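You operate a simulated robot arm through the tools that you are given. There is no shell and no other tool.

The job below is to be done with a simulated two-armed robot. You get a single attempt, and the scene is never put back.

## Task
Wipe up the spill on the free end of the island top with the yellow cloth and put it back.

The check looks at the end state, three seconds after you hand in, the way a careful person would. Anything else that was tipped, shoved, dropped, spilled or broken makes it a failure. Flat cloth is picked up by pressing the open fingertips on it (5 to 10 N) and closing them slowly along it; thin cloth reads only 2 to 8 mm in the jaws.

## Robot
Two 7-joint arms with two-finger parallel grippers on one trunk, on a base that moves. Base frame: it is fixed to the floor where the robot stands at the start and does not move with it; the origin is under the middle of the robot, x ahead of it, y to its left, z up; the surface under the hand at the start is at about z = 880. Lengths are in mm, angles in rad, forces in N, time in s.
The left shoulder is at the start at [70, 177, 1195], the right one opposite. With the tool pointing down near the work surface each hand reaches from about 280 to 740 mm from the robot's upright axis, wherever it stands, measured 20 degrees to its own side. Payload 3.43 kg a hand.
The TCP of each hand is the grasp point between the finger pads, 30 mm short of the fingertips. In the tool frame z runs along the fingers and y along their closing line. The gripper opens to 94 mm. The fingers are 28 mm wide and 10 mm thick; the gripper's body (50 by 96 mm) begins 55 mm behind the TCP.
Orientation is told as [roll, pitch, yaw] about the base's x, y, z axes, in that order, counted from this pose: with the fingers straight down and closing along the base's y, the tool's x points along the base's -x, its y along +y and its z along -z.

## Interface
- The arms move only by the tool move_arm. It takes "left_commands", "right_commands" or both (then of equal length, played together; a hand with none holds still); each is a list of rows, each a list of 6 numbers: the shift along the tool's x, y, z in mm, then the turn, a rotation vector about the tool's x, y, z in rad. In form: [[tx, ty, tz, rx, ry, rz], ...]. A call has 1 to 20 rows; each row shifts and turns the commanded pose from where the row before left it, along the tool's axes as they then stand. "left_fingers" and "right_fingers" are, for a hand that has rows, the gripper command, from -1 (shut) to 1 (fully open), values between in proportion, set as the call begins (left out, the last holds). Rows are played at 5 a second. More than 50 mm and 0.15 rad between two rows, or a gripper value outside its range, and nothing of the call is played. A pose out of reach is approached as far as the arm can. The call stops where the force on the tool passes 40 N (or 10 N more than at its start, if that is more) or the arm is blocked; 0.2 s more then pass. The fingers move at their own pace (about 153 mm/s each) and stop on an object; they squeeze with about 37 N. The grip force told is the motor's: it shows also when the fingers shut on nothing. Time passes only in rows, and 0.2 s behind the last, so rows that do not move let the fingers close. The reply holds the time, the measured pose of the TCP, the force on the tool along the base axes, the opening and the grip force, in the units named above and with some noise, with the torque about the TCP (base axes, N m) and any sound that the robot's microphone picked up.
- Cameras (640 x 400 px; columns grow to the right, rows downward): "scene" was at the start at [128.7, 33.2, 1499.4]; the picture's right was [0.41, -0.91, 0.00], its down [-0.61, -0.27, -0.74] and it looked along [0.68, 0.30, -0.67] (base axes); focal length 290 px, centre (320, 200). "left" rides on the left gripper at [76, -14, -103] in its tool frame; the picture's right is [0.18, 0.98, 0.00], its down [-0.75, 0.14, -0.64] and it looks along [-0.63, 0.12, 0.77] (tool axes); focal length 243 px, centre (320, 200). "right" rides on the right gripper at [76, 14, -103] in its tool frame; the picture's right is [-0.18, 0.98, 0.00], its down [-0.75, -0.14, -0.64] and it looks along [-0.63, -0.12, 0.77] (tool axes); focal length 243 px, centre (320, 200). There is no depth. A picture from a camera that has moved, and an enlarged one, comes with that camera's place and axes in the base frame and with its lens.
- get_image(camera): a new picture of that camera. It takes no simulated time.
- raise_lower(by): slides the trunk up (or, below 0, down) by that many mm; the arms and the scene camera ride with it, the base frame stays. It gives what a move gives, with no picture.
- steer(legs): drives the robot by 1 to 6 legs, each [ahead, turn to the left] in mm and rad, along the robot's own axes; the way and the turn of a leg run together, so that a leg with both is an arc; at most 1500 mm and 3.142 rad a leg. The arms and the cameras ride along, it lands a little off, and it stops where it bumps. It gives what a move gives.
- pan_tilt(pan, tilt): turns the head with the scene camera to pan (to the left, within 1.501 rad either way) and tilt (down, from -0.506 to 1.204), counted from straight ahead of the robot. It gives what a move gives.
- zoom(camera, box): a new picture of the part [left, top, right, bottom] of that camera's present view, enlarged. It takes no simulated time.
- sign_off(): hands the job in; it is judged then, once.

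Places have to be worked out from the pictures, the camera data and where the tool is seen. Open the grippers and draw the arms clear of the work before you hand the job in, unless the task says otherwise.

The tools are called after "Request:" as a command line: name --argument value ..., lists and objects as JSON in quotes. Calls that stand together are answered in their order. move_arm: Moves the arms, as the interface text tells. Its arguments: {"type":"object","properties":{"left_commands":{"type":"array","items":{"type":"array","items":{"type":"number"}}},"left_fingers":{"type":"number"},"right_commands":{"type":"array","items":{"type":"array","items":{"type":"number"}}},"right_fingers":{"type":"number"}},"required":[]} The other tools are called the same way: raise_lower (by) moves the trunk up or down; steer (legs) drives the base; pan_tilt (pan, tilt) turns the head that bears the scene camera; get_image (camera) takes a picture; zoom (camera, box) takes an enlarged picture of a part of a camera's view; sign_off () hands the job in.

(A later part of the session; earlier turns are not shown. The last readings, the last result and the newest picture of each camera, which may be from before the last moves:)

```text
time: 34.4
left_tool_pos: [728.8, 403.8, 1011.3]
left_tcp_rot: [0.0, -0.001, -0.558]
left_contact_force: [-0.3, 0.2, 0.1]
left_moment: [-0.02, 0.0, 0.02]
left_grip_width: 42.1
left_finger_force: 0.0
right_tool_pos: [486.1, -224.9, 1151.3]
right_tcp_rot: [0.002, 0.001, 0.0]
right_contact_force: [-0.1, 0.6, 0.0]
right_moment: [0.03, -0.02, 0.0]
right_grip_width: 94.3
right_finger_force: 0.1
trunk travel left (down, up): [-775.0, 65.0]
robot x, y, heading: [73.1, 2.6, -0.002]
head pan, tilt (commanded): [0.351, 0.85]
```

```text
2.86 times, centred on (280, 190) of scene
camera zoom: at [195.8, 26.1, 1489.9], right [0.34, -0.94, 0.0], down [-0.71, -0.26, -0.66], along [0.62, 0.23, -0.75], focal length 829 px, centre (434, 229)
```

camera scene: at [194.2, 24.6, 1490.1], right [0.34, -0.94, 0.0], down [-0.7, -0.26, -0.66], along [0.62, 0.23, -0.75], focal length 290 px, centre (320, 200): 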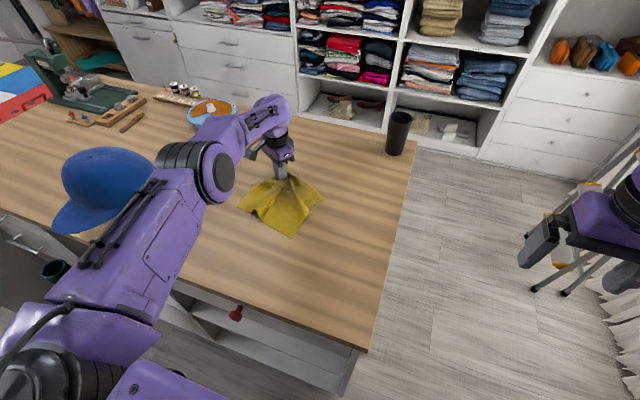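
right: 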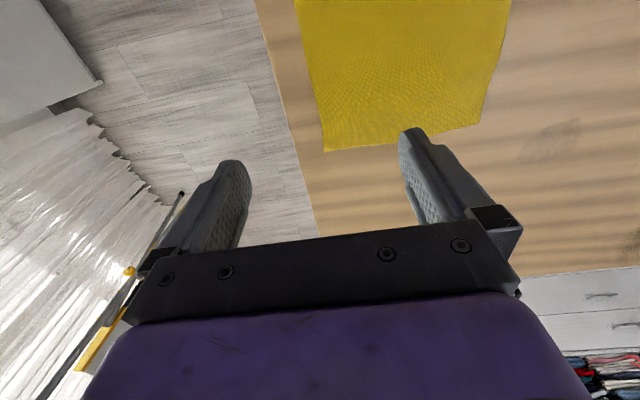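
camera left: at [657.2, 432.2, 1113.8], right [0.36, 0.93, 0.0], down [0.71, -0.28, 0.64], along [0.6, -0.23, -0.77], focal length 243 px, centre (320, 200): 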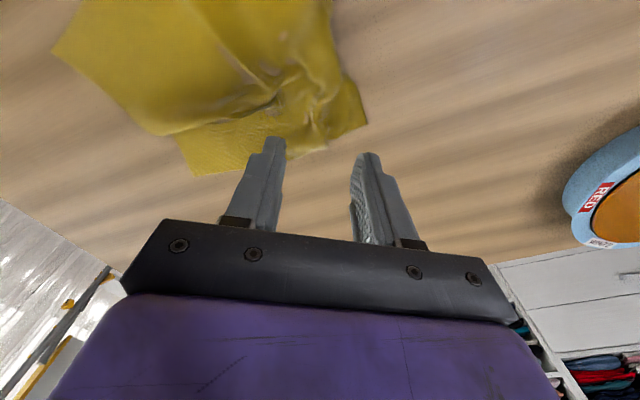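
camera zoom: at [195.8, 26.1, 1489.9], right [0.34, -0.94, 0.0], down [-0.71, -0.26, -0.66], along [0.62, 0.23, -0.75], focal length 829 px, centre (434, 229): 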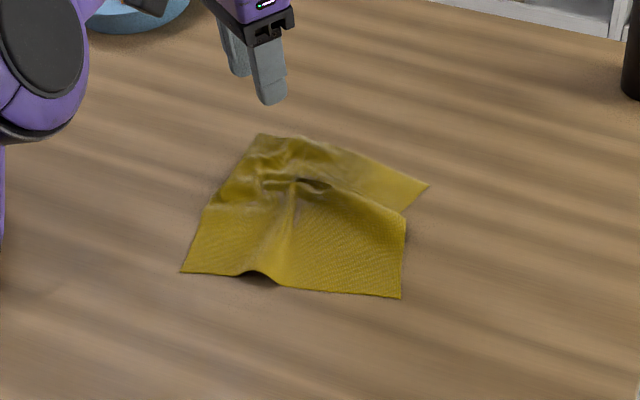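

The cloth is released, lying mostly spread with the middle folded over its far-right strip. I will now pinch it near its near-right corner (now ~(610, 210)) and drag it back, which also pulls that fold out. First I move above the inset point (641, 255).

Request:
move_arm --left_commands '[[-1, -35, 0, 0, 0, 0], [-1, -35, 0, 0, 0, 0], [-1, -35, 0, 0, 0, 0], [-1, -35, 0, 0, 0, 0], [-1, -33, 0, 0, 0, 0.14], [0, 0, 0, 0, 0, 0]]' --left_fingers 0.0

Request:
get_image --camera "left"

Request:
zoom --camera "scene" --box '[180, 120, 380, 260]'

```text
time: 35.8
left_tool_pos: [642.3, 256.1, 1009.8]
left_tcp_rot: [0.001, 0.0, -0.7]
left_contact_force: [-0.5, -0.3, 0.5]
left_moment: [-0.01, 0.05, 0.0]
left_grip_width: 46.9
left_finger_force: 0.0
right_tool_pos: [487.2, -224.1, 1151.1]
right_tcp_rot: [0.0, 0.001, 0.001]
right_contact_force: [-0.7, 1.0, 0.3]
right_moment: [-0.01, 0.01, -0.03]
right_grip_width: 94.0
right_finger_force: 0.1
trunk travel left (down, up): [-775.0, 65.0]
robot x, y, heading: [66.4, 2.7, -0.0]
head pan, tilt (commanded): [0.351, 0.85]
```

```text
taken
camera left: at [574.7, 294.7, 1112.8], right [0.49, 0.87, 0.0], down [0.67, -0.38, 0.64], along [0.56, -0.32, -0.77], focal length 243 px, centre (320, 200)
```

left: 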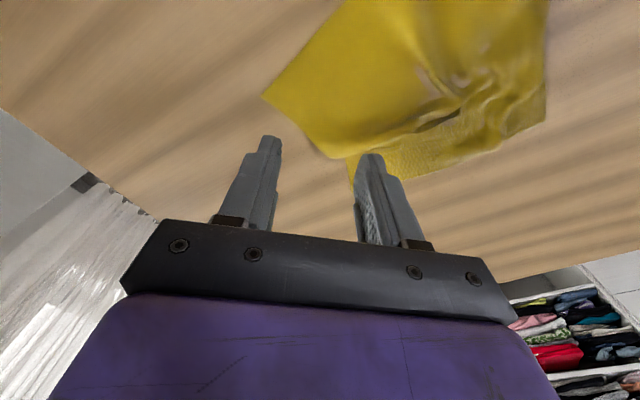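

```text
2.86 times, centred on (280, 190) of scene
camera zoom: at [196.0, 26.8, 1489.8], right [0.34, -0.94, 0.0], down [-0.71, -0.26, -0.66], along [0.62, 0.23, -0.75], focal length 829 px, centre (434, 229)
```

zoom: 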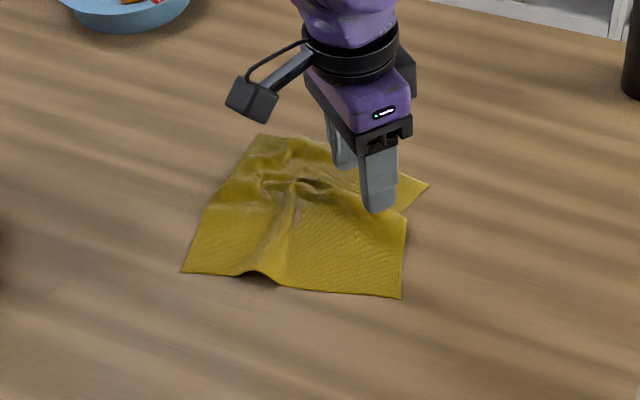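

The near-right corner reads (610, 213) from the left camera, so the point is well inset. I shift 6 mm inward and descend to just above the cloth.

Request:
move_arm --left_commands '[[0, 6, 30, 0, 0, 0], [0, 0, 30, 0, 0, 0], [0, 0, 20, 0, 0, 0], [0, 0, 8, 0, 0, 0], [0, 0, 4, 0, 0, 0], [0, 0, 3, 0, 0, 0], [0, 0, 2, 0, 0, 0], [0, 0, 0, 0, 0, 0]]'

Request:
get_image --camera "left"

```text
time: 37.6
left_tool_pos: [644.7, 259.3, 912.9]
left_tcp_rot: [0.0, 0.0, -0.7]
left_contact_force: [0.4, 0.5, 0.3]
left_moment: [0.02, 0.02, 0.0]
left_grip_width: 46.8
left_finger_force: 0.0
right_tool_pos: [486.4, -224.4, 1151.6]
right_tcp_rot: [0.003, 0.001, 0.001]
right_contact_force: [0.4, -0.3, 0.4]
right_moment: [0.0, 0.0, -0.03]
right_grip_width: 94.2
right_finger_force: 0.0
trunk travel left (down, up): [-775.0, 65.0]
robot x, y, heading: [70.1, -0.9, -0.003]
head pan, tilt (commanded): [0.351, 0.85]
```

```text
taken
camera left: at [577.9, 298.5, 1015.9], right [0.49, 0.87, 0.0], down [0.67, -0.38, 0.64], along [0.56, -0.32, -0.77], focal length 243 px, centre (320, 200)
```

left: 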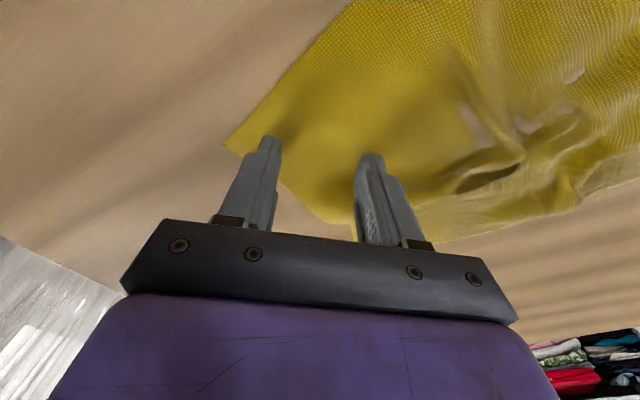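

Both tips sit over the cloth with no force yet. I press gently until about 7 N.

Request:
move_arm --left_commands '[[0, 0, 1.5, 0, 0, 0], [0, 0, 1, 0, 0, 0], [0, 0, 0, 0, 0, 0]]'

```text
time: 38.4
left_tool_pos: [645.2, 260.2, 911.2]
left_tcp_rot: [0.0, 0.0, -0.699]
left_contact_force: [0.0, 0.2, 2.7]
left_moment: [-0.06, 0.04, 0.0]
left_grip_width: 47.3
left_finger_force: 0.0
right_tool_pos: [486.3, -225.5, 1150.8]
right_tcp_rot: [0.003, 0.001, 0.002]
right_contact_force: [0.2, 0.4, -0.1]
right_moment: [0.02, 0.01, 0.0]
right_grip_width: 94.1
right_finger_force: 0.1
trunk travel left (down, up): [-775.0, 65.0]
robot x, y, heading: [68.3, -3.4, 0.0]
head pan, tilt (commanded): [0.351, 0.85]
```

2.7 N; I add 0.9 mm and begin closing in small steps.

Request:
move_arm --left_commands '[[0, 0, 0.9, 0, 0, 0], [0, 0, 0, 0, 0, 0]]'

Request:
move_arm --left_commands '[[0, 0, 0, 0, 0, 0]]' --left_fingers -0.15

Request:
move_arm --left_commands '[[0, 0, 0, 0, 0, 0]]' --left_fingers -0.3

Request:
move_arm --left_commands '[[0, 0, 0, 0, 0, 0]]' --left_fingers -0.45

Request:
get_image --camera "left"

```text
time: 39.0
left_tool_pos: [644.0, 260.0, 911.2]
left_tcp_rot: [0.002, -0.002, -0.698]
left_contact_force: [0.7, 0.9, 7.0]
left_moment: [-0.12, 0.08, 0.02]
left_grip_width: 46.6
left_finger_force: 0.0
right_tool_pos: [486.4, -225.1, 1151.7]
right_tcp_rot: [0.0, -0.002, 0.0]
right_contact_force: [0.5, -0.1, 0.7]
right_moment: [-0.02, 0.01, 0.01]
right_grip_width: 93.7
right_finger_force: 0.1
trunk travel left (down, up): [-775.0, 65.0]
robot x, y, heading: [68.3, -0.4, -0.001]
head pan, tilt (commanded): [0.351, 0.85]
```

```text
time: 39.4
left_tool_pos: [644.9, 260.6, 912.1]
left_tcp_rot: [0.001, -0.003, -0.7]
left_contact_force: [2.3, -0.4, 8.0]
left_moment: [-0.14, 0.1, 0.02]
left_grip_width: 39.5
left_finger_force: 0.1
right_tool_pos: [487.5, -225.0, 1151.4]
right_tcp_rot: [0.002, -0.003, -0.001]
right_contact_force: [-0.1, 0.2, 0.3]
right_moment: [0.0, 0.03, 0.04]
right_grip_width: 94.0
right_finger_force: 0.0
trunk travel left (down, up): [-775.0, 65.0]
robot x, y, heading: [68.1, 1.0, -0.003]
head pan, tilt (commanded): [0.351, 0.85]
```

```text
time: 39.8
left_tool_pos: [644.9, 260.1, 912.0]
left_tcp_rot: [0.003, -0.002, -0.701]
left_contact_force: [0.7, 0.5, 8.3]
left_moment: [-0.1, 0.08, -0.03]
left_grip_width: 32.2
left_finger_force: 0.1
right_tool_pos: [485.7, -225.1, 1152.1]
right_tcp_rot: [0.001, -0.002, 0.0]
right_contact_force: [-0.4, -0.7, -0.5]
right_moment: [0.03, 0.01, 0.01]
right_grip_width: 94.1
right_finger_force: 0.0
trunk travel left (down, up): [-775.0, 65.0]
robot x, y, heading: [72.0, 1.2, 0.002]
head pan, tilt (commanded): [0.351, 0.85]
```

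```text
time: 40.2
left_tool_pos: [644.0, 259.0, 911.2]
left_tcp_rot: [0.003, -0.002, -0.699]
left_contact_force: [0.3, 0.1, 8.0]
left_moment: [-0.1, 0.07, -0.02]
left_grip_width: 25.0
left_finger_force: 0.2
right_tool_pos: [485.0, -226.3, 1151.7]
right_tcp_rot: [0.002, -0.003, -0.001]
right_contact_force: [0.0, -0.4, -0.5]
right_moment: [0.03, 0.0, 0.03]
right_grip_width: 94.0
right_finger_force: 0.0
trunk travel left (down, up): [-775.0, 65.0]
robot x, y, heading: [70.1, 1.1, 0.001]
head pan, tilt (commanded): [0.351, 0.85]
```

```text
taken
camera left: at [577.4, 298.1, 1014.2], right [0.49, 0.87, 0.0], down [0.67, -0.38, 0.64], along [0.56, -0.32, -0.77], focal length 243 px, centre (320, 200)
```

left: 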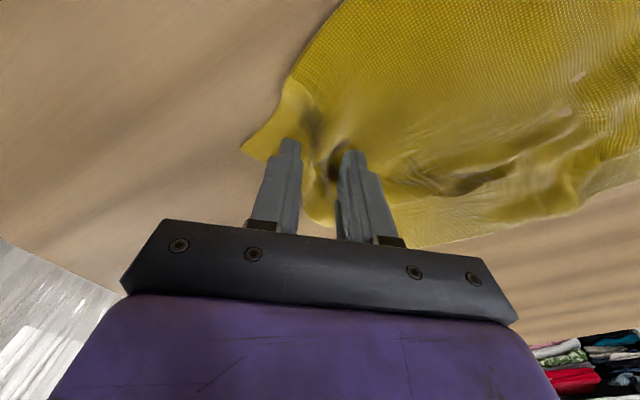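

A fold is forming between the fingers at a steady 8 N. I finish closing.

Request:
move_arm --left_commands '[[0, 0, 0, 0, 0, 0]]' --left_fingers -0.6

Request:
move_arm --left_commands '[[0, 0, 0, 0, 0, 0]]' --left_fingers -0.75

Request:
move_arm --left_commands '[[0, 0, 0, 0, 0, 0], [0, 0, 0, 0, 0, 0], [0, 0, 0, 0, 0, 0]]' --left_fingers -1.0

Request:
get_image --camera "left"

```text
time: 40.6
left_tool_pos: [644.9, 259.2, 911.6]
left_tcp_rot: [0.003, -0.002, -0.701]
left_contact_force: [1.3, 0.5, 9.2]
left_moment: [-0.1, 0.02, -0.01]
left_grip_width: 18.2
left_finger_force: 0.2
right_tool_pos: [484.7, -225.1, 1152.0]
right_tcp_rot: [0.002, -0.002, 0.0]
right_contact_force: [0.3, -0.5, 0.1]
right_moment: [0.01, 0.05, -0.01]
right_grip_width: 94.3
right_finger_force: 0.1
trunk travel left (down, up): [-775.0, 65.0]
robot x, y, heading: [70.5, -0.8, 0.001]
head pan, tilt (commanded): [0.351, 0.85]
```

```text
time: 41.0
left_tool_pos: [645.2, 260.6, 911.9]
left_tcp_rot: [0.001, -0.002, -0.699]
left_contact_force: [0.3, 1.6, 9.0]
left_moment: [-0.08, 0.03, 0.01]
left_grip_width: 11.1
left_finger_force: 0.1
right_tool_pos: [485.0, -225.1, 1152.7]
right_tcp_rot: [0.002, -0.003, 0.0]
right_contact_force: [-0.6, -0.1, 1.1]
right_moment: [-0.03, 0.02, -0.01]
right_grip_width: 93.8
right_finger_force: 0.1
trunk travel left (down, up): [-775.0, 65.0]
robot x, y, heading: [70.5, 3.2, -0.003]
head pan, tilt (commanded): [0.351, 0.85]
```

```text
time: 41.8
left_tool_pos: [645.0, 259.3, 910.9]
left_tcp_rot: [0.002, 0.001, -0.7]
left_contact_force: [-0.7, 0.3, 8.4]
left_moment: [-0.07, 0.03, 0.01]
left_grip_width: 2.0
left_finger_force: 36.5
right_tool_pos: [485.6, -225.7, 1151.2]
right_tcp_rot: [0.002, -0.002, 0.0]
right_contact_force: [0.3, 1.0, -0.3]
right_moment: [-0.03, -0.01, -0.01]
right_grip_width: 94.0
right_finger_force: 0.0
trunk travel left (down, up): [-775.0, 65.0]
robot x, y, heading: [71.0, 0.8, -0.003]
head pan, tilt (commanded): [0.351, 0.85]
```

```text
taken
camera left: at [577.2, 297.8, 1014.2], right [0.49, 0.87, 0.0], down [0.67, -0.38, 0.64], along [0.56, -0.32, -0.77], focal length 243 px, centre (320, 200)
```

left: 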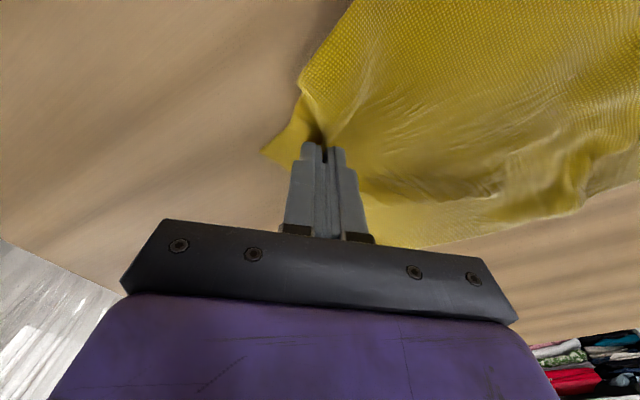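

The cloth is pinched again (2.0 mm, 36 N). I lift about 12 mm and drag back along the diagonal, checking halfway.

Request:
move_arm --left_commands '[[0, 0, -6, 0, 0, 0], [0, 0, -7, 0, 0, 0], [0, -15, 0, 0, 0, 0], [0, -20, 0, 0, 0, 0], [0, -20, 0, 0, 0, 0], [0, -20, 0, 0, 0, 0], [0, -20, 0, 0, 0, 0], [0, -20, 0, 0, 0, 0], [0, 0, 0, 0, 0, 0]]'

Request:
get_image --camera "left"

Request:
zoom --camera "scene" --box '[180, 120, 420, 290]'

```text
time: 43.8
left_tool_pos: [571.5, 172.4, 922.7]
left_tcp_rot: [0.001, 0.0, -0.7]
left_contact_force: [0.8, 1.0, 0.9]
left_moment: [0.01, -0.01, 0.0]
left_grip_width: 2.0
left_finger_force: 36.9
right_tool_pos: [486.6, -225.2, 1150.9]
right_tcp_rot: [-0.001, 0.002, 0.0]
right_contact_force: [-0.2, -0.1, -0.2]
right_moment: [0.03, 0.03, 0.0]
right_grip_width: 94.0
right_finger_force: 0.1
trunk travel left (down, up): [-775.0, 65.0]
robot x, y, heading: [68.4, -0.3, 0.003]
head pan, tilt (commanded): [0.351, 0.85]
```

```text
taken
camera left: at [504.5, 210.4, 1026.0], right [0.49, 0.87, 0.0], down [0.67, -0.38, 0.64], along [0.56, -0.32, -0.77], focal length 243 px, centre (320, 200)
```

left: 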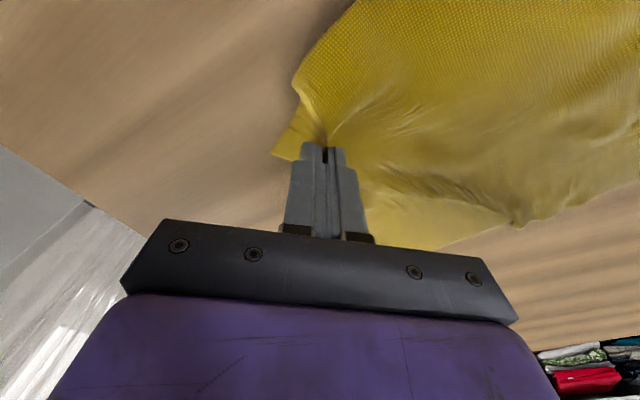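

```text
2.35 times, centred on (300, 205) of scene
camera zoom: at [195.9, 26.3, 1489.9], right [0.34, -0.94, 0.0], down [-0.71, -0.26, -0.66], along [0.62, 0.23, -0.75], focal length 683 px, centre (367, 188)
```

zoom: 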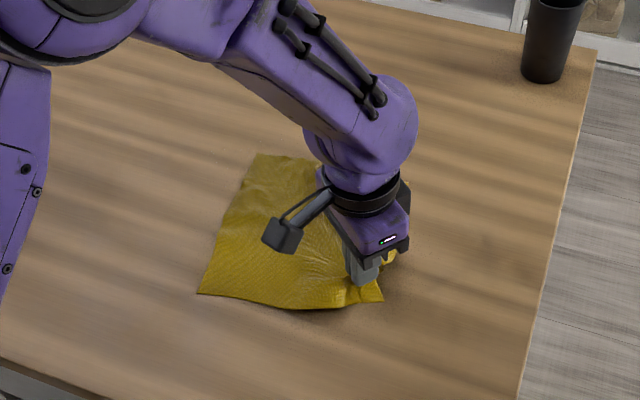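

The cloth is following and stretching out. I continue the drag toward the original place.

Request:
move_arm --left_commands '[[0, -20, 0, 0, 0, 0], [0, -20, 0, 0, 0, 0], [0, -20, 0, 0, 0, 0], [0, -20, 0, 0, 0, 0], [-1, -20, 0, 0, 0, 0], [-1, -15, 0, 0, 0, 0], [0, 0, 0, 0, 0, 0]]'

Request:
get_image --camera "left"

Request:
get_image --camera "scene"

Request:
zoom --camera "scene" --box '[180, 140, 420, 310]'

```text
time: 45.4
left_tool_pos: [498.0, 83.0, 923.5]
left_tcp_rot: [0.0, 0.0, -0.698]
left_contact_force: [0.6, -0.2, 0.4]
left_moment: [0.01, -0.02, -0.01]
left_grip_width: 1.8
left_finger_force: 36.1
right_tool_pos: [485.9, -225.1, 1150.5]
right_tcp_rot: [0.001, 0.001, -0.001]
right_contact_force: [0.5, 0.8, 0.0]
right_moment: [0.01, 0.03, 0.0]
right_grip_width: 93.9
right_finger_force: 0.0
trunk travel left (down, up): [-775.0, 65.0]
robot x, y, heading: [69.6, -4.7, 0.002]
head pan, tilt (commanded): [0.351, 0.85]
```

```text
taken
camera left: at [431.4, 121.7, 1025.9], right [0.49, 0.87, 0.0], down [0.67, -0.38, 0.64], along [0.56, -0.32, -0.77], focal length 243 px, centre (320, 200)
```

left: 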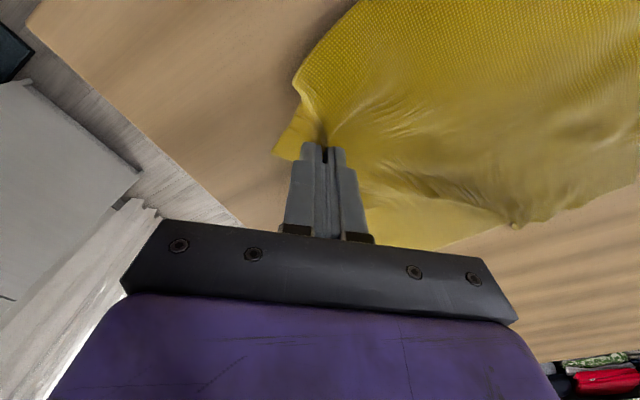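

```text
taken
camera scene: at [195.7, 26.2, 1489.9], right [0.34, -0.94, 0.0], down [-0.71, -0.26, -0.66], along [0.62, 0.23, -0.75], focal length 290 px, centre (320, 200)
```

scene: 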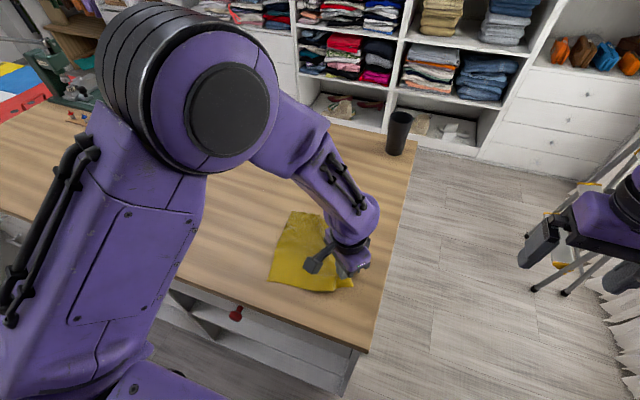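

```text
2.35 times, centred on (300, 225) of scene
camera zoom: at [195.7, 26.2, 1489.9], right [0.34, -0.94, 0.0], down [-0.71, -0.26, -0.66], along [0.62, 0.23, -0.75], focal length 683 px, centre (367, 141)
```

zoom: 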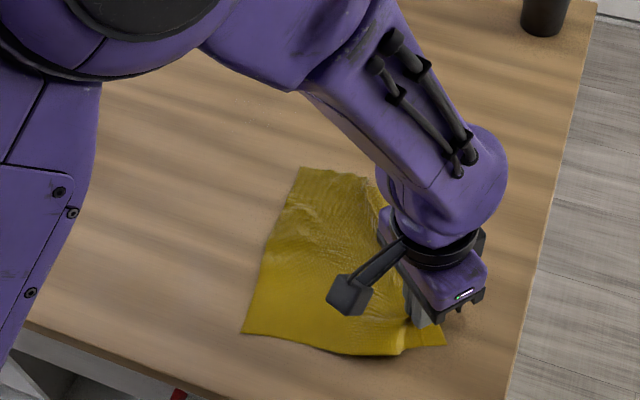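

The near-left corner is already back at about (431, 238) and no wet mark is visible where the spill was. The near-right corner needs about another (-28, -16) mm, so I drag that and look.

Request:
move_arm --left_commands '[[4, -10, 0, 0, 0, 0], [4, -10, 0, 0, 0, 0], [3, -10, 0, 0, 0, 0], [0, 0, 0, 0, 0, 0]]'

Request:
get_image --camera "left"

Request:
zoom --camera "scene" --box '[220, 160, 420, 320]'

```text
time: 46.4
left_tool_pos: [471.7, 67.2, 923.4]
left_tcp_rot: [0.0, 0.0, -0.698]
left_contact_force: [-0.4, 0.1, 0.3]
left_moment: [0.0, -0.01, -0.05]
left_grip_width: 2.1
left_finger_force: 36.8
right_tool_pos: [486.7, -225.0, 1151.4]
right_tcp_rot: [0.003, 0.0, 0.0]
right_contact_force: [-0.2, -0.7, -0.3]
right_moment: [-0.03, 0.01, -0.02]
right_grip_width: 93.8
right_finger_force: 0.1
trunk travel left (down, up): [-775.0, 65.0]
robot x, y, heading: [70.9, 0.4, 0.002]
head pan, tilt (commanded): [0.351, 0.85]
```

```text
taken
camera left: at [403.7, 105.4, 1025.8], right [0.49, 0.87, 0.0], down [0.67, -0.38, 0.64], along [0.56, -0.32, -0.77], focal length 243 px, centre (320, 200)
```

left: 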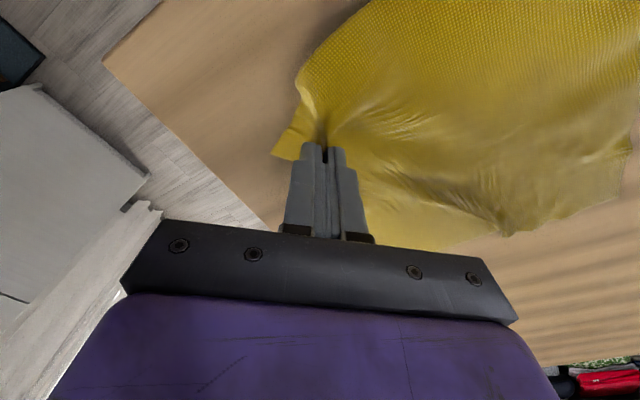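

```text
2.50 times, centred on (320, 240) of scene
camera zoom: at [195.7, 26.0, 1489.9], right [0.34, -0.94, 0.0], down [-0.71, -0.26, -0.66], along [0.62, 0.23, -0.75], focal length 725 px, centre (320, 100)
```

zoom: 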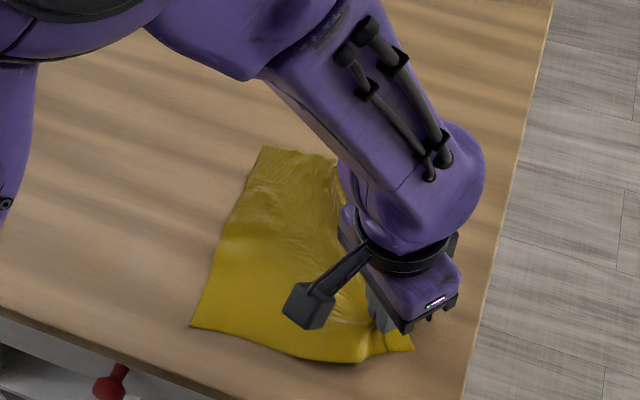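

The cloth moved as a whole; near-left is now ~17 mm too near, near-right about (458, 37). I lower, and spread the fingers while lightly pressed to unroll the fold toward the corner.

Request:
move_arm --left_commands '[[0, 0, 6, 0, 0, 0], [0, 0, 4, 0, 0, 0], [0, 0, 1.5, 0, 0, 0], [0, 0, 1, 0, 0, 0], [0, 0, 0, 0, 0, 0]]'

```text
time: 47.6
left_tool_pos: [470.8, 68.0, 911.5]
left_tcp_rot: [0.002, -0.001, -0.697]
left_contact_force: [0.0, 0.9, 8.5]
left_moment: [-0.03, 0.0, -0.01]
left_grip_width: 2.0
left_finger_force: 36.8
right_tool_pos: [485.4, -225.1, 1152.2]
right_tcp_rot: [0.001, -0.001, -0.001]
right_contact_force: [0.2, 0.6, 0.1]
right_moment: [0.01, -0.01, 0.0]
right_grip_width: 93.9
right_finger_force: 0.1
trunk travel left (down, up): [-775.0, 65.0]
robot x, y, heading: [71.8, 1.7, -0.001]
head pan, tilt (commanded): [0.351, 0.85]
```

Pressed at 8.5 N; I open slowly to spread the fold.

Request:
move_arm --left_commands '[[0, 0, 0, 0, 0, 0]]' --left_fingers -0.8

Request:
move_arm --left_commands '[[0, 0, 0, 0, 0, 0]]' --left_fingers -0.6

Request:
move_arm --left_commands '[[0, 0, 0, 0, 0, 0]]' --left_fingers -0.4

Request:
move_arm --left_commands '[[0, 0, 0, 0, 0, 0]]' --left_fingers -0.2

Request:
move_arm --left_commands '[[0, 0, 0, 0, 0, 0]]' --left_fingers 0.0

Request:
get_image --camera "left"

```text
time: 48.0
left_tool_pos: [471.1, 66.1, 910.8]
left_tcp_rot: [0.001, -0.001, -0.697]
left_contact_force: [1.5, 1.6, 11.1]
left_moment: [-0.06, -0.03, 0.0]
left_grip_width: 8.4
left_finger_force: 0.1
right_tool_pos: [485.5, -225.3, 1152.2]
right_tcp_rot: [0.002, -0.002, 0.0]
right_contact_force: [-0.8, 0.0, 0.1]
right_moment: [-0.01, -0.01, 0.02]
right_grip_width: 93.6
right_finger_force: 0.0
trunk travel left (down, up): [-775.0, 65.0]
robot x, y, heading: [70.1, 2.0, 0.001]
head pan, tilt (commanded): [0.351, 0.85]
```

```text
time: 48.4
left_tool_pos: [470.4, 67.4, 911.1]
left_tcp_rot: [0.001, -0.002, -0.699]
left_contact_force: [2.1, 1.3, 12.6]
left_moment: [-0.07, 0.01, -0.02]
left_grip_width: 17.7
left_finger_force: 0.0
right_tool_pos: [486.6, -225.2, 1153.0]
right_tcp_rot: [0.002, -0.003, 0.001]
right_contact_force: [-0.7, 0.0, -0.3]
right_moment: [0.02, -0.01, 0.01]
right_grip_width: 93.8
right_finger_force: 0.1
trunk travel left (down, up): [-775.0, 65.0]
robot x, y, heading: [69.1, 0.6, -0.004]
head pan, tilt (commanded): [0.351, 0.85]
```

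```text
time: 48.8
left_tool_pos: [471.0, 67.5, 911.1]
left_tcp_rot: [0.002, -0.001, -0.699]
left_contact_force: [2.4, 1.7, 13.8]
left_moment: [-0.14, 0.08, 0.02]
left_grip_width: 26.6
left_finger_force: 0.0
right_tool_pos: [485.5, -225.3, 1152.5]
right_tcp_rot: [0.001, -0.002, 0.001]
right_contact_force: [-0.1, 0.3, -0.1]
right_moment: [0.03, 0.01, 0.0]
right_grip_width: 93.9
right_finger_force: 0.0
trunk travel left (down, up): [-775.0, 65.0]
robot x, y, heading: [71.8, -3.1, 0.0]
head pan, tilt (commanded): [0.351, 0.85]
```

```text
time: 49.2
left_tool_pos: [471.8, 66.9, 911.5]
left_tcp_rot: [0.001, -0.002, -0.698]
left_contact_force: [2.1, 1.8, 15.3]
left_moment: [-0.24, 0.04, -0.02]
left_grip_width: 36.0
left_finger_force: 0.2
right_tool_pos: [484.9, -224.8, 1151.1]
right_tcp_rot: [0.001, -0.003, -0.001]
right_contact_force: [0.0, 0.7, 0.0]
right_moment: [-0.01, 0.03, 0.0]
right_grip_width: 94.0
right_finger_force: 0.0
trunk travel left (down, up): [-775.0, 65.0]
robot x, y, heading: [73.5, 0.3, -0.002]
head pan, tilt (commanded): [0.351, 0.85]
```

```text
time: 49.6
left_tool_pos: [471.4, 65.7, 910.0]
left_tcp_rot: [0.001, -0.001, -0.698]
left_contact_force: [3.2, 1.1, 14.9]
left_moment: [-0.28, 0.07, 0.04]
left_grip_width: 45.1
left_finger_force: 0.1
right_tool_pos: [485.5, -225.3, 1149.8]
right_tcp_rot: [0.001, -0.003, 0.0]
right_contact_force: [-0.2, 0.1, -0.9]
right_moment: [-0.01, 0.04, 0.02]
right_grip_width: 94.0
right_finger_force: 0.1
trunk travel left (down, up): [-775.0, 65.0]
robot x, y, heading: [70.2, -0.1, -0.003]
head pan, tilt (commanded): [0.351, 0.85]
```

```text
taken
camera left: at [403.6, 105.7, 1014.1], right [0.49, 0.87, 0.0], down [0.67, -0.38, 0.64], along [0.56, -0.32, -0.77], focal length 243 px, centre (320, 200)
```

left: 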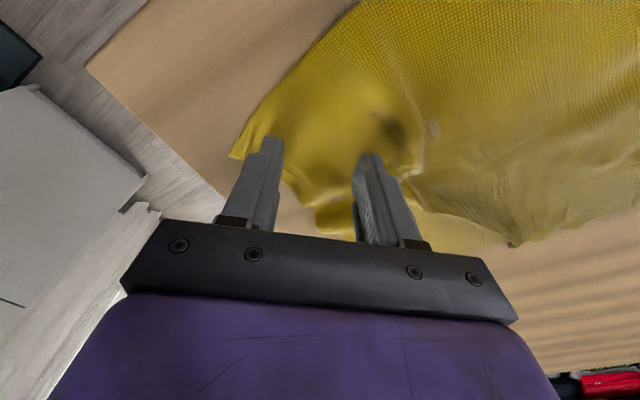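

The fold has spread out well. I lift straight up and swing the hand left out of the view to inspect both the cloth and the former spill spot.

Request:
move_arm --left_commands '[[0, 0, -5, 0, 0, 0], [0, 0, -30, 0, 0, 0], [0, 0, -40, 0, 0, 0], [0, 0, -45, 0, 0, 0], [0, 0, -45, 0, 0, 0], [27, 32, -10, 0, 0, 0], [27, 32, -10, 0, 0, 0], [27, 32, 0, 0, 0, 0], [27, 32, 0, 0, 0, 0], [27, 32, 0, 0, 0, 0], [27, 32, 0, 0, 0, 0], [27, 32, 0, 0, 0, 0], [0, 0, 0, 0, 0, 0]]'

Request:
get_image --camera "scene"

Request:
zoom --camera "scene" --box '[220, 160, 420, 320]'

Request:
get_image --camera "left"

```text
time: 52.4
left_tool_pos: [472.7, 356.8, 1095.2]
left_tcp_rot: [0.003, 0.001, -0.697]
left_contact_force: [0.2, 0.0, 0.7]
left_moment: [0.04, 0.02, 0.02]
left_grip_width: 46.9
left_finger_force: 0.0
right_tool_pos: [485.2, -226.5, 1151.3]
right_tcp_rot: [0.002, 0.001, 0.0]
right_contact_force: [0.0, -0.9, -0.4]
right_moment: [0.01, 0.02, 0.03]
right_grip_width: 94.0
right_finger_force: 0.0
trunk travel left (down, up): [-775.0, 65.0]
robot x, y, heading: [69.2, -0.0, -0.0]
head pan, tilt (commanded): [0.351, 0.85]
```

```text
taken
camera scene: at [195.4, 24.5, 1489.9], right [0.34, -0.94, 0.0], down [-0.71, -0.26, -0.66], along [0.62, 0.23, -0.75], focal length 290 px, centre (320, 200)
```

scene: 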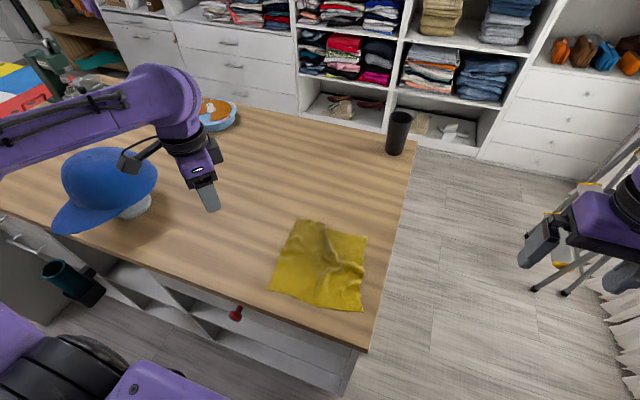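

```text
2.50 times, centred on (320, 240) of scene
camera zoom: at [195.4, 24.5, 1489.9], right [0.34, -0.94, 0.0], down [-0.71, -0.26, -0.66], along [0.62, 0.23, -0.75], focal length 725 px, centre (320, 100)
```

zoom: 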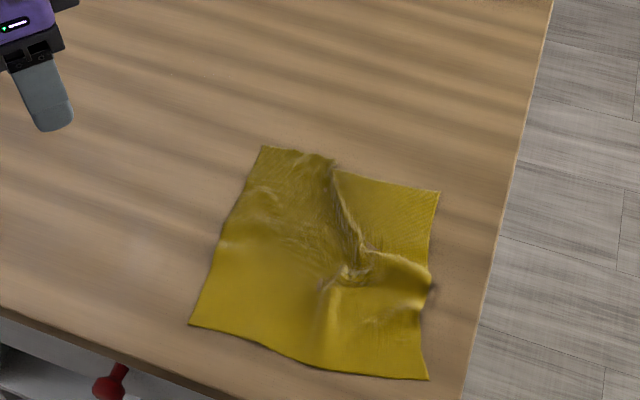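

```text
taken
camera left: at [405.2, 395.2, 1198.6], right [0.49, 0.87, 0.0], down [0.67, -0.38, 0.64], along [0.56, -0.31, -0.77], focal length 243 px, centre (320, 200)
```

left: 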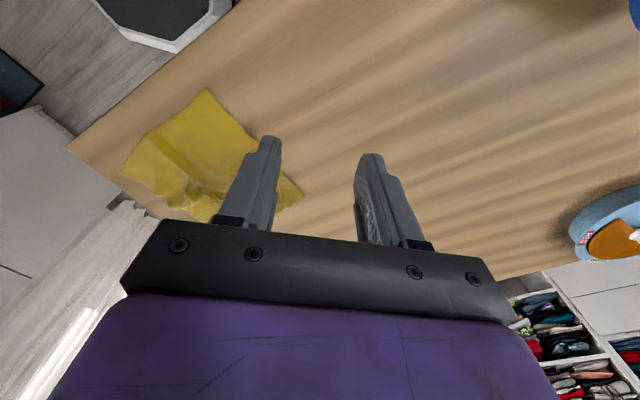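

The former spill spot looks clean, and the cloth is back with its centre at about (522, 135) versus (539, 136) originally, but wrinkled. Before smoothing it I check the spill area closely.

Request:
zoom --camera "scene" --box '[220, 130, 340, 220]'

Request:
zoom --camera "left" --box '[260, 20, 560, 220]'

```text
4.44 times, centred on (280, 175) of scene
camera zoom: at [195.4, 24.5, 1489.9], right [0.34, -0.94, 0.0], down [-0.71, -0.26, -0.66], along [0.62, 0.23, -0.75], focal length 1290 px, centre (498, 311)
```

zoom: 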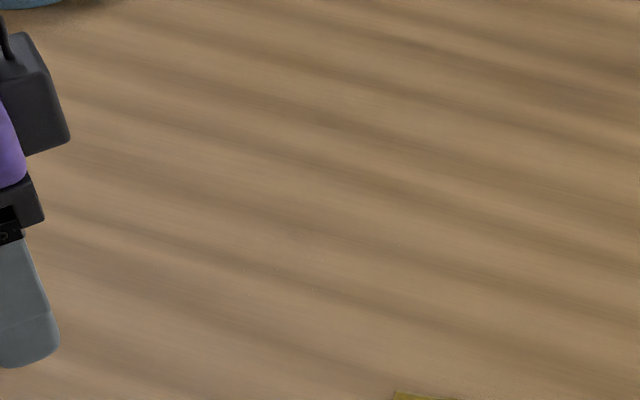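

```text
2.00 times, centred on (410, 120) of left
camera zoom: at [405.2, 395.2, 1198.6], right [0.49, 0.87, 0.0], down [0.67, -0.38, 0.64], along [0.56, -0.31, -0.77], focal length 485 px, centre (140, 360)
```

zoom: 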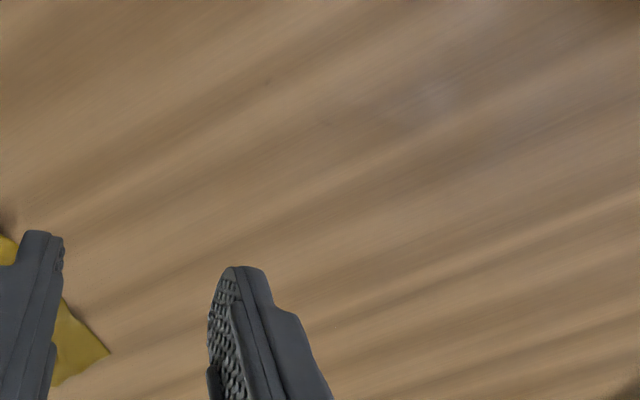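

A few tiny light specks seem to remain near the spot. I enlarge further to judge whether they're residue or image noise.

Request:
zoom --camera "scene" --box '[250, 168, 306, 208]'

Request:
zoom --camera "scene" --box '[330, 150, 386, 190]'

```text
10.00 times, centred on (278, 188) of scene
camera zoom: at [195.4, 24.5, 1489.9], right [0.34, -0.94, 0.0], down [-0.71, -0.26, -0.66], along [0.62, 0.23, -0.75], focal length 2902 px, centre (740, 320)
```

zoom: 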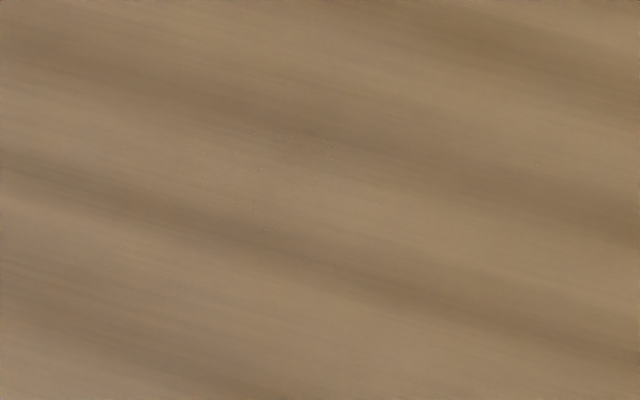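

```text
10.00 times, centred on (358, 170) of scene
camera zoom: at [195.4, 24.5, 1489.9], right [0.34, -0.94, 0.0], down [-0.71, -0.26, -0.66], along [0.62, 0.23, -0.75], focal length 2902 px, centre (-60, 500)
```

zoom: 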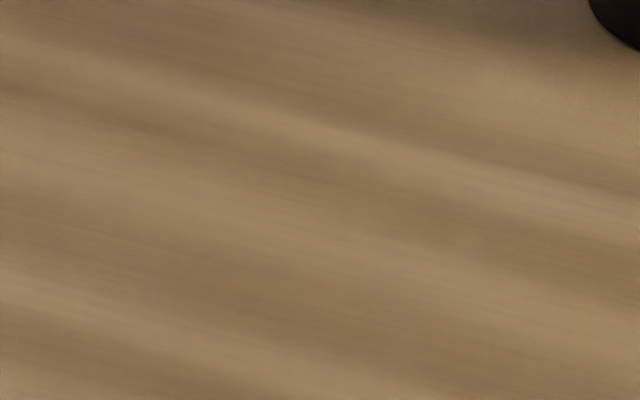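

There is a faint scatter of very fine specks where the spill was, possibly a little residue. I move the left hand over the spot with fingers wide to look from close up.

Request:
move_arm --left_commands '[[-27, 24, 5, 0, 0, 0], [-27, 24, 20, 0, 0, 0], [-27, 24, 20, 0, 0, 0], [-27, 24, 20, 0, 0, 0], [-27, 24, 20, 0, 0, 0], [-28, 22, 20, 0, 0, 0], [0, 0, 0, 0, 0, 0]]' --left_fingers 1.0

Request:
get_image --camera "left"

Request:
zoom --camera "left" --box '[230, 60, 430, 185]'

```text
time: 54.0
left_tool_pos: [683.7, 362.4, 990.8]
left_tcp_rot: [-0.001, -0.001, -0.702]
left_contact_force: [-0.4, -0.5, 0.7]
left_moment: [0.0, 0.01, -0.02]
left_grip_width: 93.9
left_finger_force: 0.2
right_tool_pos: [484.5, -224.7, 1151.7]
right_tcp_rot: [0.001, -0.003, -0.001]
right_contact_force: [-1.0, 0.2, 0.6]
right_moment: [0.02, -0.02, -0.03]
right_grip_width: 94.0
right_finger_force: 0.1
trunk travel left (down, up): [-775.0, 65.0]
robot x, y, heading: [69.7, -4.6, -0.003]
head pan, tilt (commanded): [0.351, 0.85]
```

```text
taken
camera left: at [617.4, 401.8, 1094.8], right [0.49, 0.87, 0.0], down [0.67, -0.38, 0.64], along [0.56, -0.32, -0.77], focal length 243 px, centre (320, 200)
```

left: 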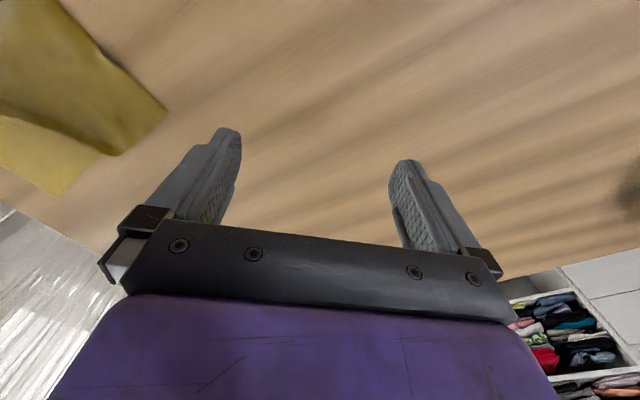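

```text
3.20 times, centred on (330, 122) of left
camera zoom: at [617.4, 401.8, 1094.8], right [0.49, 0.87, 0.0], down [0.67, -0.38, 0.64], along [0.56, -0.32, -0.77], focal length 776 px, centre (288, 448)
```

zoom: 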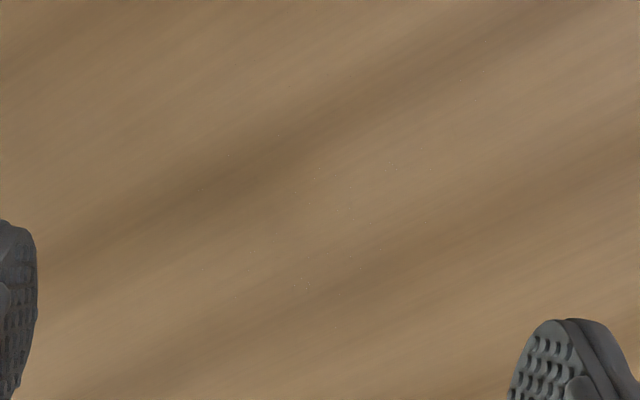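

Only sub-millimetre specks remain scattered over the wiped area, so a light second wipe is worthwhile. I return over the cloth's far-left corner to pinch it again at about (575, 200).

Request:
move_arm --left_commands '[[-4, -39, 0, 0, 0, 0], [-4, -39, 0, 0, 0, 0], [-4, -39, 0, 0, 0, 0], [-4, -39, 0, 0, 0, 0], [-5, -38, 0, 0, 0, 0], [0, 0, 0, 0, 0, 0]]' --left_fingers 0.0

Request:
get_image --camera "left"

Request:
zoom --camera "scene" --box '[220, 160, 420, 320]'

```text
time: 55.4
left_tool_pos: [577.3, 199.5, 988.5]
left_tcp_rot: [0.002, 0.0, -0.698]
left_contact_force: [0.3, -0.2, 0.3]
left_moment: [0.01, 0.04, -0.02]
left_grip_width: 46.8
left_finger_force: 0.1
right_tool_pos: [487.0, -224.0, 1151.1]
right_tcp_rot: [0.001, 0.001, 0.0]
right_contact_force: [-0.2, 0.3, 0.2]
right_moment: [0.0, 0.01, 0.03]
right_grip_width: 94.2
right_finger_force: 0.1
trunk travel left (down, up): [-775.0, 65.0]
robot x, y, heading: [66.7, -0.9, -0.003]
head pan, tilt (commanded): [0.351, 0.85]
```

```text
taken
camera left: at [509.8, 239.2, 1092.0], right [0.49, 0.87, 0.0], down [0.67, -0.38, 0.64], along [0.56, -0.32, -0.77], focal length 243 px, centre (320, 200)
```

left: 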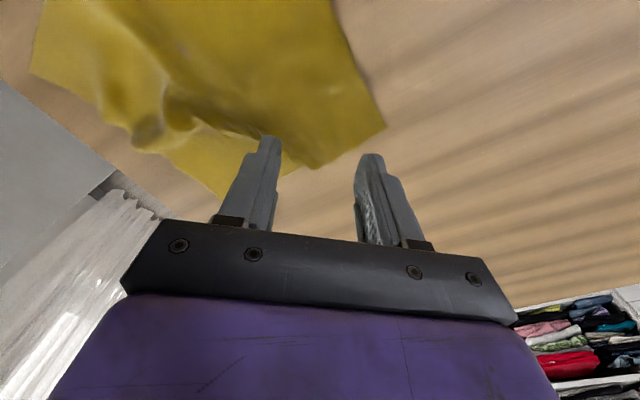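

```text
2.50 times, centred on (320, 240) of scene
camera zoom: at [196.2, 27.1, 1489.8], right [0.34, -0.94, 0.0], down [-0.71, -0.26, -0.66], along [0.62, 0.23, -0.75], focal length 725 px, centre (320, 100)
```

zoom: 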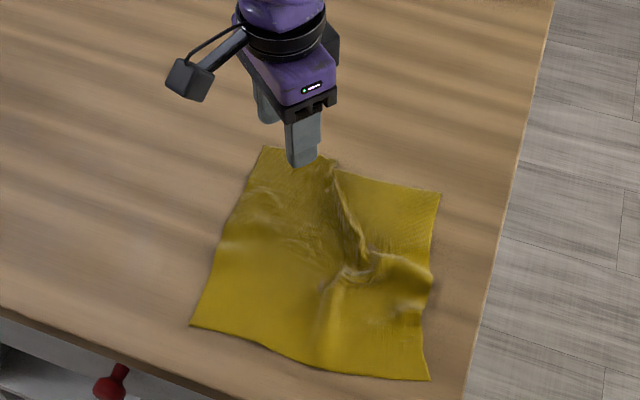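

The far-left corner reads (618, 245), so the pinch point is about 60 mm in from it. I descend and press.

Request:
move_arm --left_commands '[[0, 0, 30, 0, 0, 0], [0, 0, 25, 0, 0, 0], [0, 0, 10, 0, 0, 0], [0, 0, 6, 0, 0, 0], [0, 0, 4, 0, 0, 0], [0, 0, 2, 0, 0, 0], [0, 0, 1, 0, 0, 0], [0, 0, 0, 0, 0, 0]]'

```text
time: 57.2
left_tool_pos: [578.0, 202.0, 912.0]
left_tcp_rot: [0.002, 0.0, -0.7]
left_contact_force: [-0.3, -0.9, -0.2]
left_moment: [-0.01, -0.03, 0.0]
left_grip_width: 46.9
left_finger_force: 0.1
right_tool_pos: [486.5, -224.8, 1152.3]
right_tcp_rot: [0.0, -0.001, 0.001]
right_contact_force: [0.0, -1.0, -0.1]
right_moment: [-0.02, -0.01, 0.03]
right_grip_width: 93.9
right_finger_force: 0.2
trunk travel left (down, up): [-775.0, 65.0]
robot x, y, heading: [73.9, -1.8, 0.002]
head pan, tilt (commanded): [0.351, 0.85]
```

No contact yet; I press about 2 mm further.

Request:
move_arm --left_commands '[[0, 0, 1.2, 0, 0, 0], [0, 0, 1, 0, 0, 0], [0, 0, 0, 0, 0, 0]]'

```text
time: 58.0
left_tool_pos: [576.7, 200.2, 911.5]
left_tcp_rot: [0.001, -0.003, -0.699]
left_contact_force: [1.1, 2.1, 13.6]
left_moment: [-0.11, 0.15, -0.02]
left_grip_width: 46.7
left_finger_force: 0.0
right_tool_pos: [486.1, -226.2, 1151.6]
right_tcp_rot: [0.002, -0.003, 0.001]
right_contact_force: [1.5, -0.1, -0.4]
right_moment: [0.01, 0.02, 0.0]
right_grip_width: 94.0
right_finger_force: 0.1
trunk travel left (down, up): [-775.0, 65.0]
robot x, y, heading: [67.6, -2.2, -0.004]
head pan, tilt (commanded): [0.351, 0.85]
```

13.6 N is a bit high; I ease up 0.7 mm and close in slow steps.

Request:
move_arm --left_commands '[[0, 0, -0.8, 0, 0, 0], [0, 0, 0, 0, 0, 0]]'

Request:
move_arm --left_commands '[[0, 0, 0, 0, 0, 0]]' --left_fingers -0.15

Request:
move_arm --left_commands '[[0, 0, 0, 0, 0, 0]]' --left_fingers -0.3

Request:
move_arm --left_commands '[[0, 0, 0, 0, 0, 0]]' --left_fingers -0.45

Request:
move_arm --left_commands '[[0, 0, 0, 0, 0, 0]]' --left_fingers -0.6

Request:
move_arm --left_commands '[[0, 0, 0, 0, 0, 0]]' --left_fingers -0.75

Request:
move_arm --left_commands '[[0, 0, 0, 0, 0, 0], [0, 0, 0, 0, 0, 0], [0, 0, 0, 0, 0, 0]]' --left_fingers -1.0

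Request:
get_image --camera "left"

```text
time: 58.6
left_tool_pos: [576.8, 200.3, 911.3]
left_tcp_rot: [0.002, 0.0, -0.7]
left_contact_force: [2.3, 0.3, 8.1]
left_moment: [0.04, -0.1, 0.01]
left_grip_width: 46.9
left_finger_force: 0.0
right_tool_pos: [485.9, -225.5, 1151.8]
right_tcp_rot: [0.003, -0.003, -0.001]
right_contact_force: [0.0, -0.2, -0.7]
right_moment: [0.03, -0.01, -0.01]
right_grip_width: 93.7
right_finger_force: 0.1
trunk travel left (down, up): [-775.0, 65.0]
robot x, y, heading: [71.2, -2.7, 0.001]
head pan, tilt (commanded): [0.351, 0.85]
```

```text
time: 59.0
left_tool_pos: [576.4, 200.7, 911.2]
left_tcp_rot: [0.001, -0.001, -0.699]
left_contact_force: [0.4, -0.3, 5.9]
left_moment: [-0.01, -0.04, -0.02]
left_grip_width: 38.4
left_finger_force: 0.0
right_tool_pos: [485.2, -225.5, 1151.3]
right_tcp_rot: [0.001, -0.003, 0.0]
right_contact_force: [0.2, 0.3, 0.0]
right_moment: [0.03, 0.01, 0.0]
right_grip_width: 93.9
right_finger_force: 0.0
trunk travel left (down, up): [-775.0, 65.0]
robot x, y, heading: [71.5, -0.7, 0.001]
head pan, tilt (commanded): [0.351, 0.85]
```

```text
time: 59.4
left_tool_pos: [577.0, 202.0, 910.7]
left_tcp_rot: [0.002, 0.001, -0.701]
left_contact_force: [0.5, 0.1, 6.8]
left_moment: [0.0, -0.03, 0.02]
left_grip_width: 31.6
left_finger_force: 0.0
right_tool_pos: [485.0, -225.8, 1152.7]
right_tcp_rot: [0.001, -0.003, 0.0]
right_contact_force: [-0.5, 0.2, 0.3]
right_moment: [0.01, 0.0, -0.01]
right_grip_width: 93.8
right_finger_force: 0.1
trunk travel left (down, up): [-775.0, 65.0]
robot x, y, heading: [68.9, 2.1, -0.004]
head pan, tilt (commanded): [0.351, 0.85]
```

```text
time: 59.8
left_tool_pos: [577.8, 201.0, 910.4]
left_tcp_rot: [0.003, 0.0, -0.699]
left_contact_force: [-0.4, -0.2, 3.9]
left_moment: [0.0, 0.0, 0.01]
left_grip_width: 24.3
left_finger_force: 0.0
right_tool_pos: [486.9, -225.7, 1152.1]
right_tcp_rot: [0.001, -0.004, 0.0]
right_contact_force: [-0.4, -1.1, 0.3]
right_moment: [0.0, -0.01, -0.02]
right_grip_width: 93.8
right_finger_force: 0.1
trunk travel left (down, up): [-775.0, 65.0]
robot x, y, heading: [63.5, -1.3, 0.007]
head pan, tilt (commanded): [0.351, 0.85]
```

```text
time: 60.2
left_tool_pos: [577.2, 201.2, 909.7]
left_tcp_rot: [0.001, 0.002, -0.701]
left_contact_force: [0.2, 0.6, 6.4]
left_moment: [0.0, -0.03, 0.01]
left_grip_width: 17.7
left_finger_force: 0.0
right_tool_pos: [485.9, -224.7, 1152.5]
right_tcp_rot: [0.001, -0.002, 0.001]
right_contact_force: [0.0, 1.1, 0.0]
right_moment: [0.01, -0.01, 0.04]
right_grip_width: 94.0
right_finger_force: 0.0
trunk travel left (down, up): [-775.0, 65.0]
robot x, y, heading: [70.3, -3.0, 0.002]
head pan, tilt (commanded): [0.351, 0.85]
```

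```text
time: 60.6
left_tool_pos: [577.2, 200.8, 911.3]
left_tcp_rot: [0.002, -0.001, -0.7]
left_contact_force: [0.0, 0.1, 5.1]
left_moment: [0.02, -0.03, 0.01]
left_grip_width: 10.7
left_finger_force: 0.1
right_tool_pos: [484.9, -224.5, 1151.6]
right_tcp_rot: [0.001, -0.001, -0.001]
right_contact_force: [-0.2, -0.1, -0.2]
right_moment: [-0.01, -0.02, -0.02]
right_grip_width: 94.1
right_finger_force: 0.1
trunk travel left (down, up): [-775.0, 65.0]
robot x, y, heading: [67.4, 0.0, -0.0]
head pan, tilt (commanded): [0.351, 0.85]
```

```text
time: 61.4
left_tool_pos: [577.1, 201.7, 911.8]
left_tcp_rot: [0.004, -0.001, -0.701]
left_contact_force: [-0.4, 0.4, 4.7]
left_moment: [0.0, -0.03, -0.01]
left_grip_width: 2.0
left_finger_force: 36.5
right_tool_pos: [486.3, -225.7, 1151.9]
right_tcp_rot: [0.001, -0.003, 0.001]
right_contact_force: [-0.6, -0.6, -0.4]
right_moment: [-0.02, 0.0, -0.02]
right_grip_width: 93.9
right_finger_force: 0.1
trunk travel left (down, up): [-775.0, 65.0]
robot x, y, heading: [64.3, 3.5, 0.001]
head pan, tilt (commanded): [0.351, 0.85]
```

```text
taken
camera left: at [509.9, 240.2, 1014.2], right [0.49, 0.87, 0.0], down [0.67, -0.38, 0.64], along [0.56, -0.32, -0.77], focal length 243 px, centre (320, 200)
```

left: 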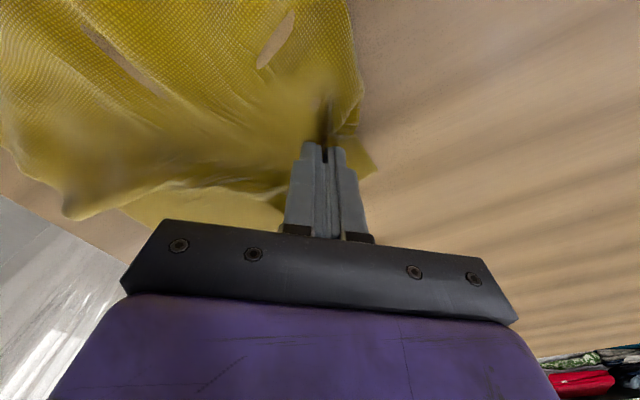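

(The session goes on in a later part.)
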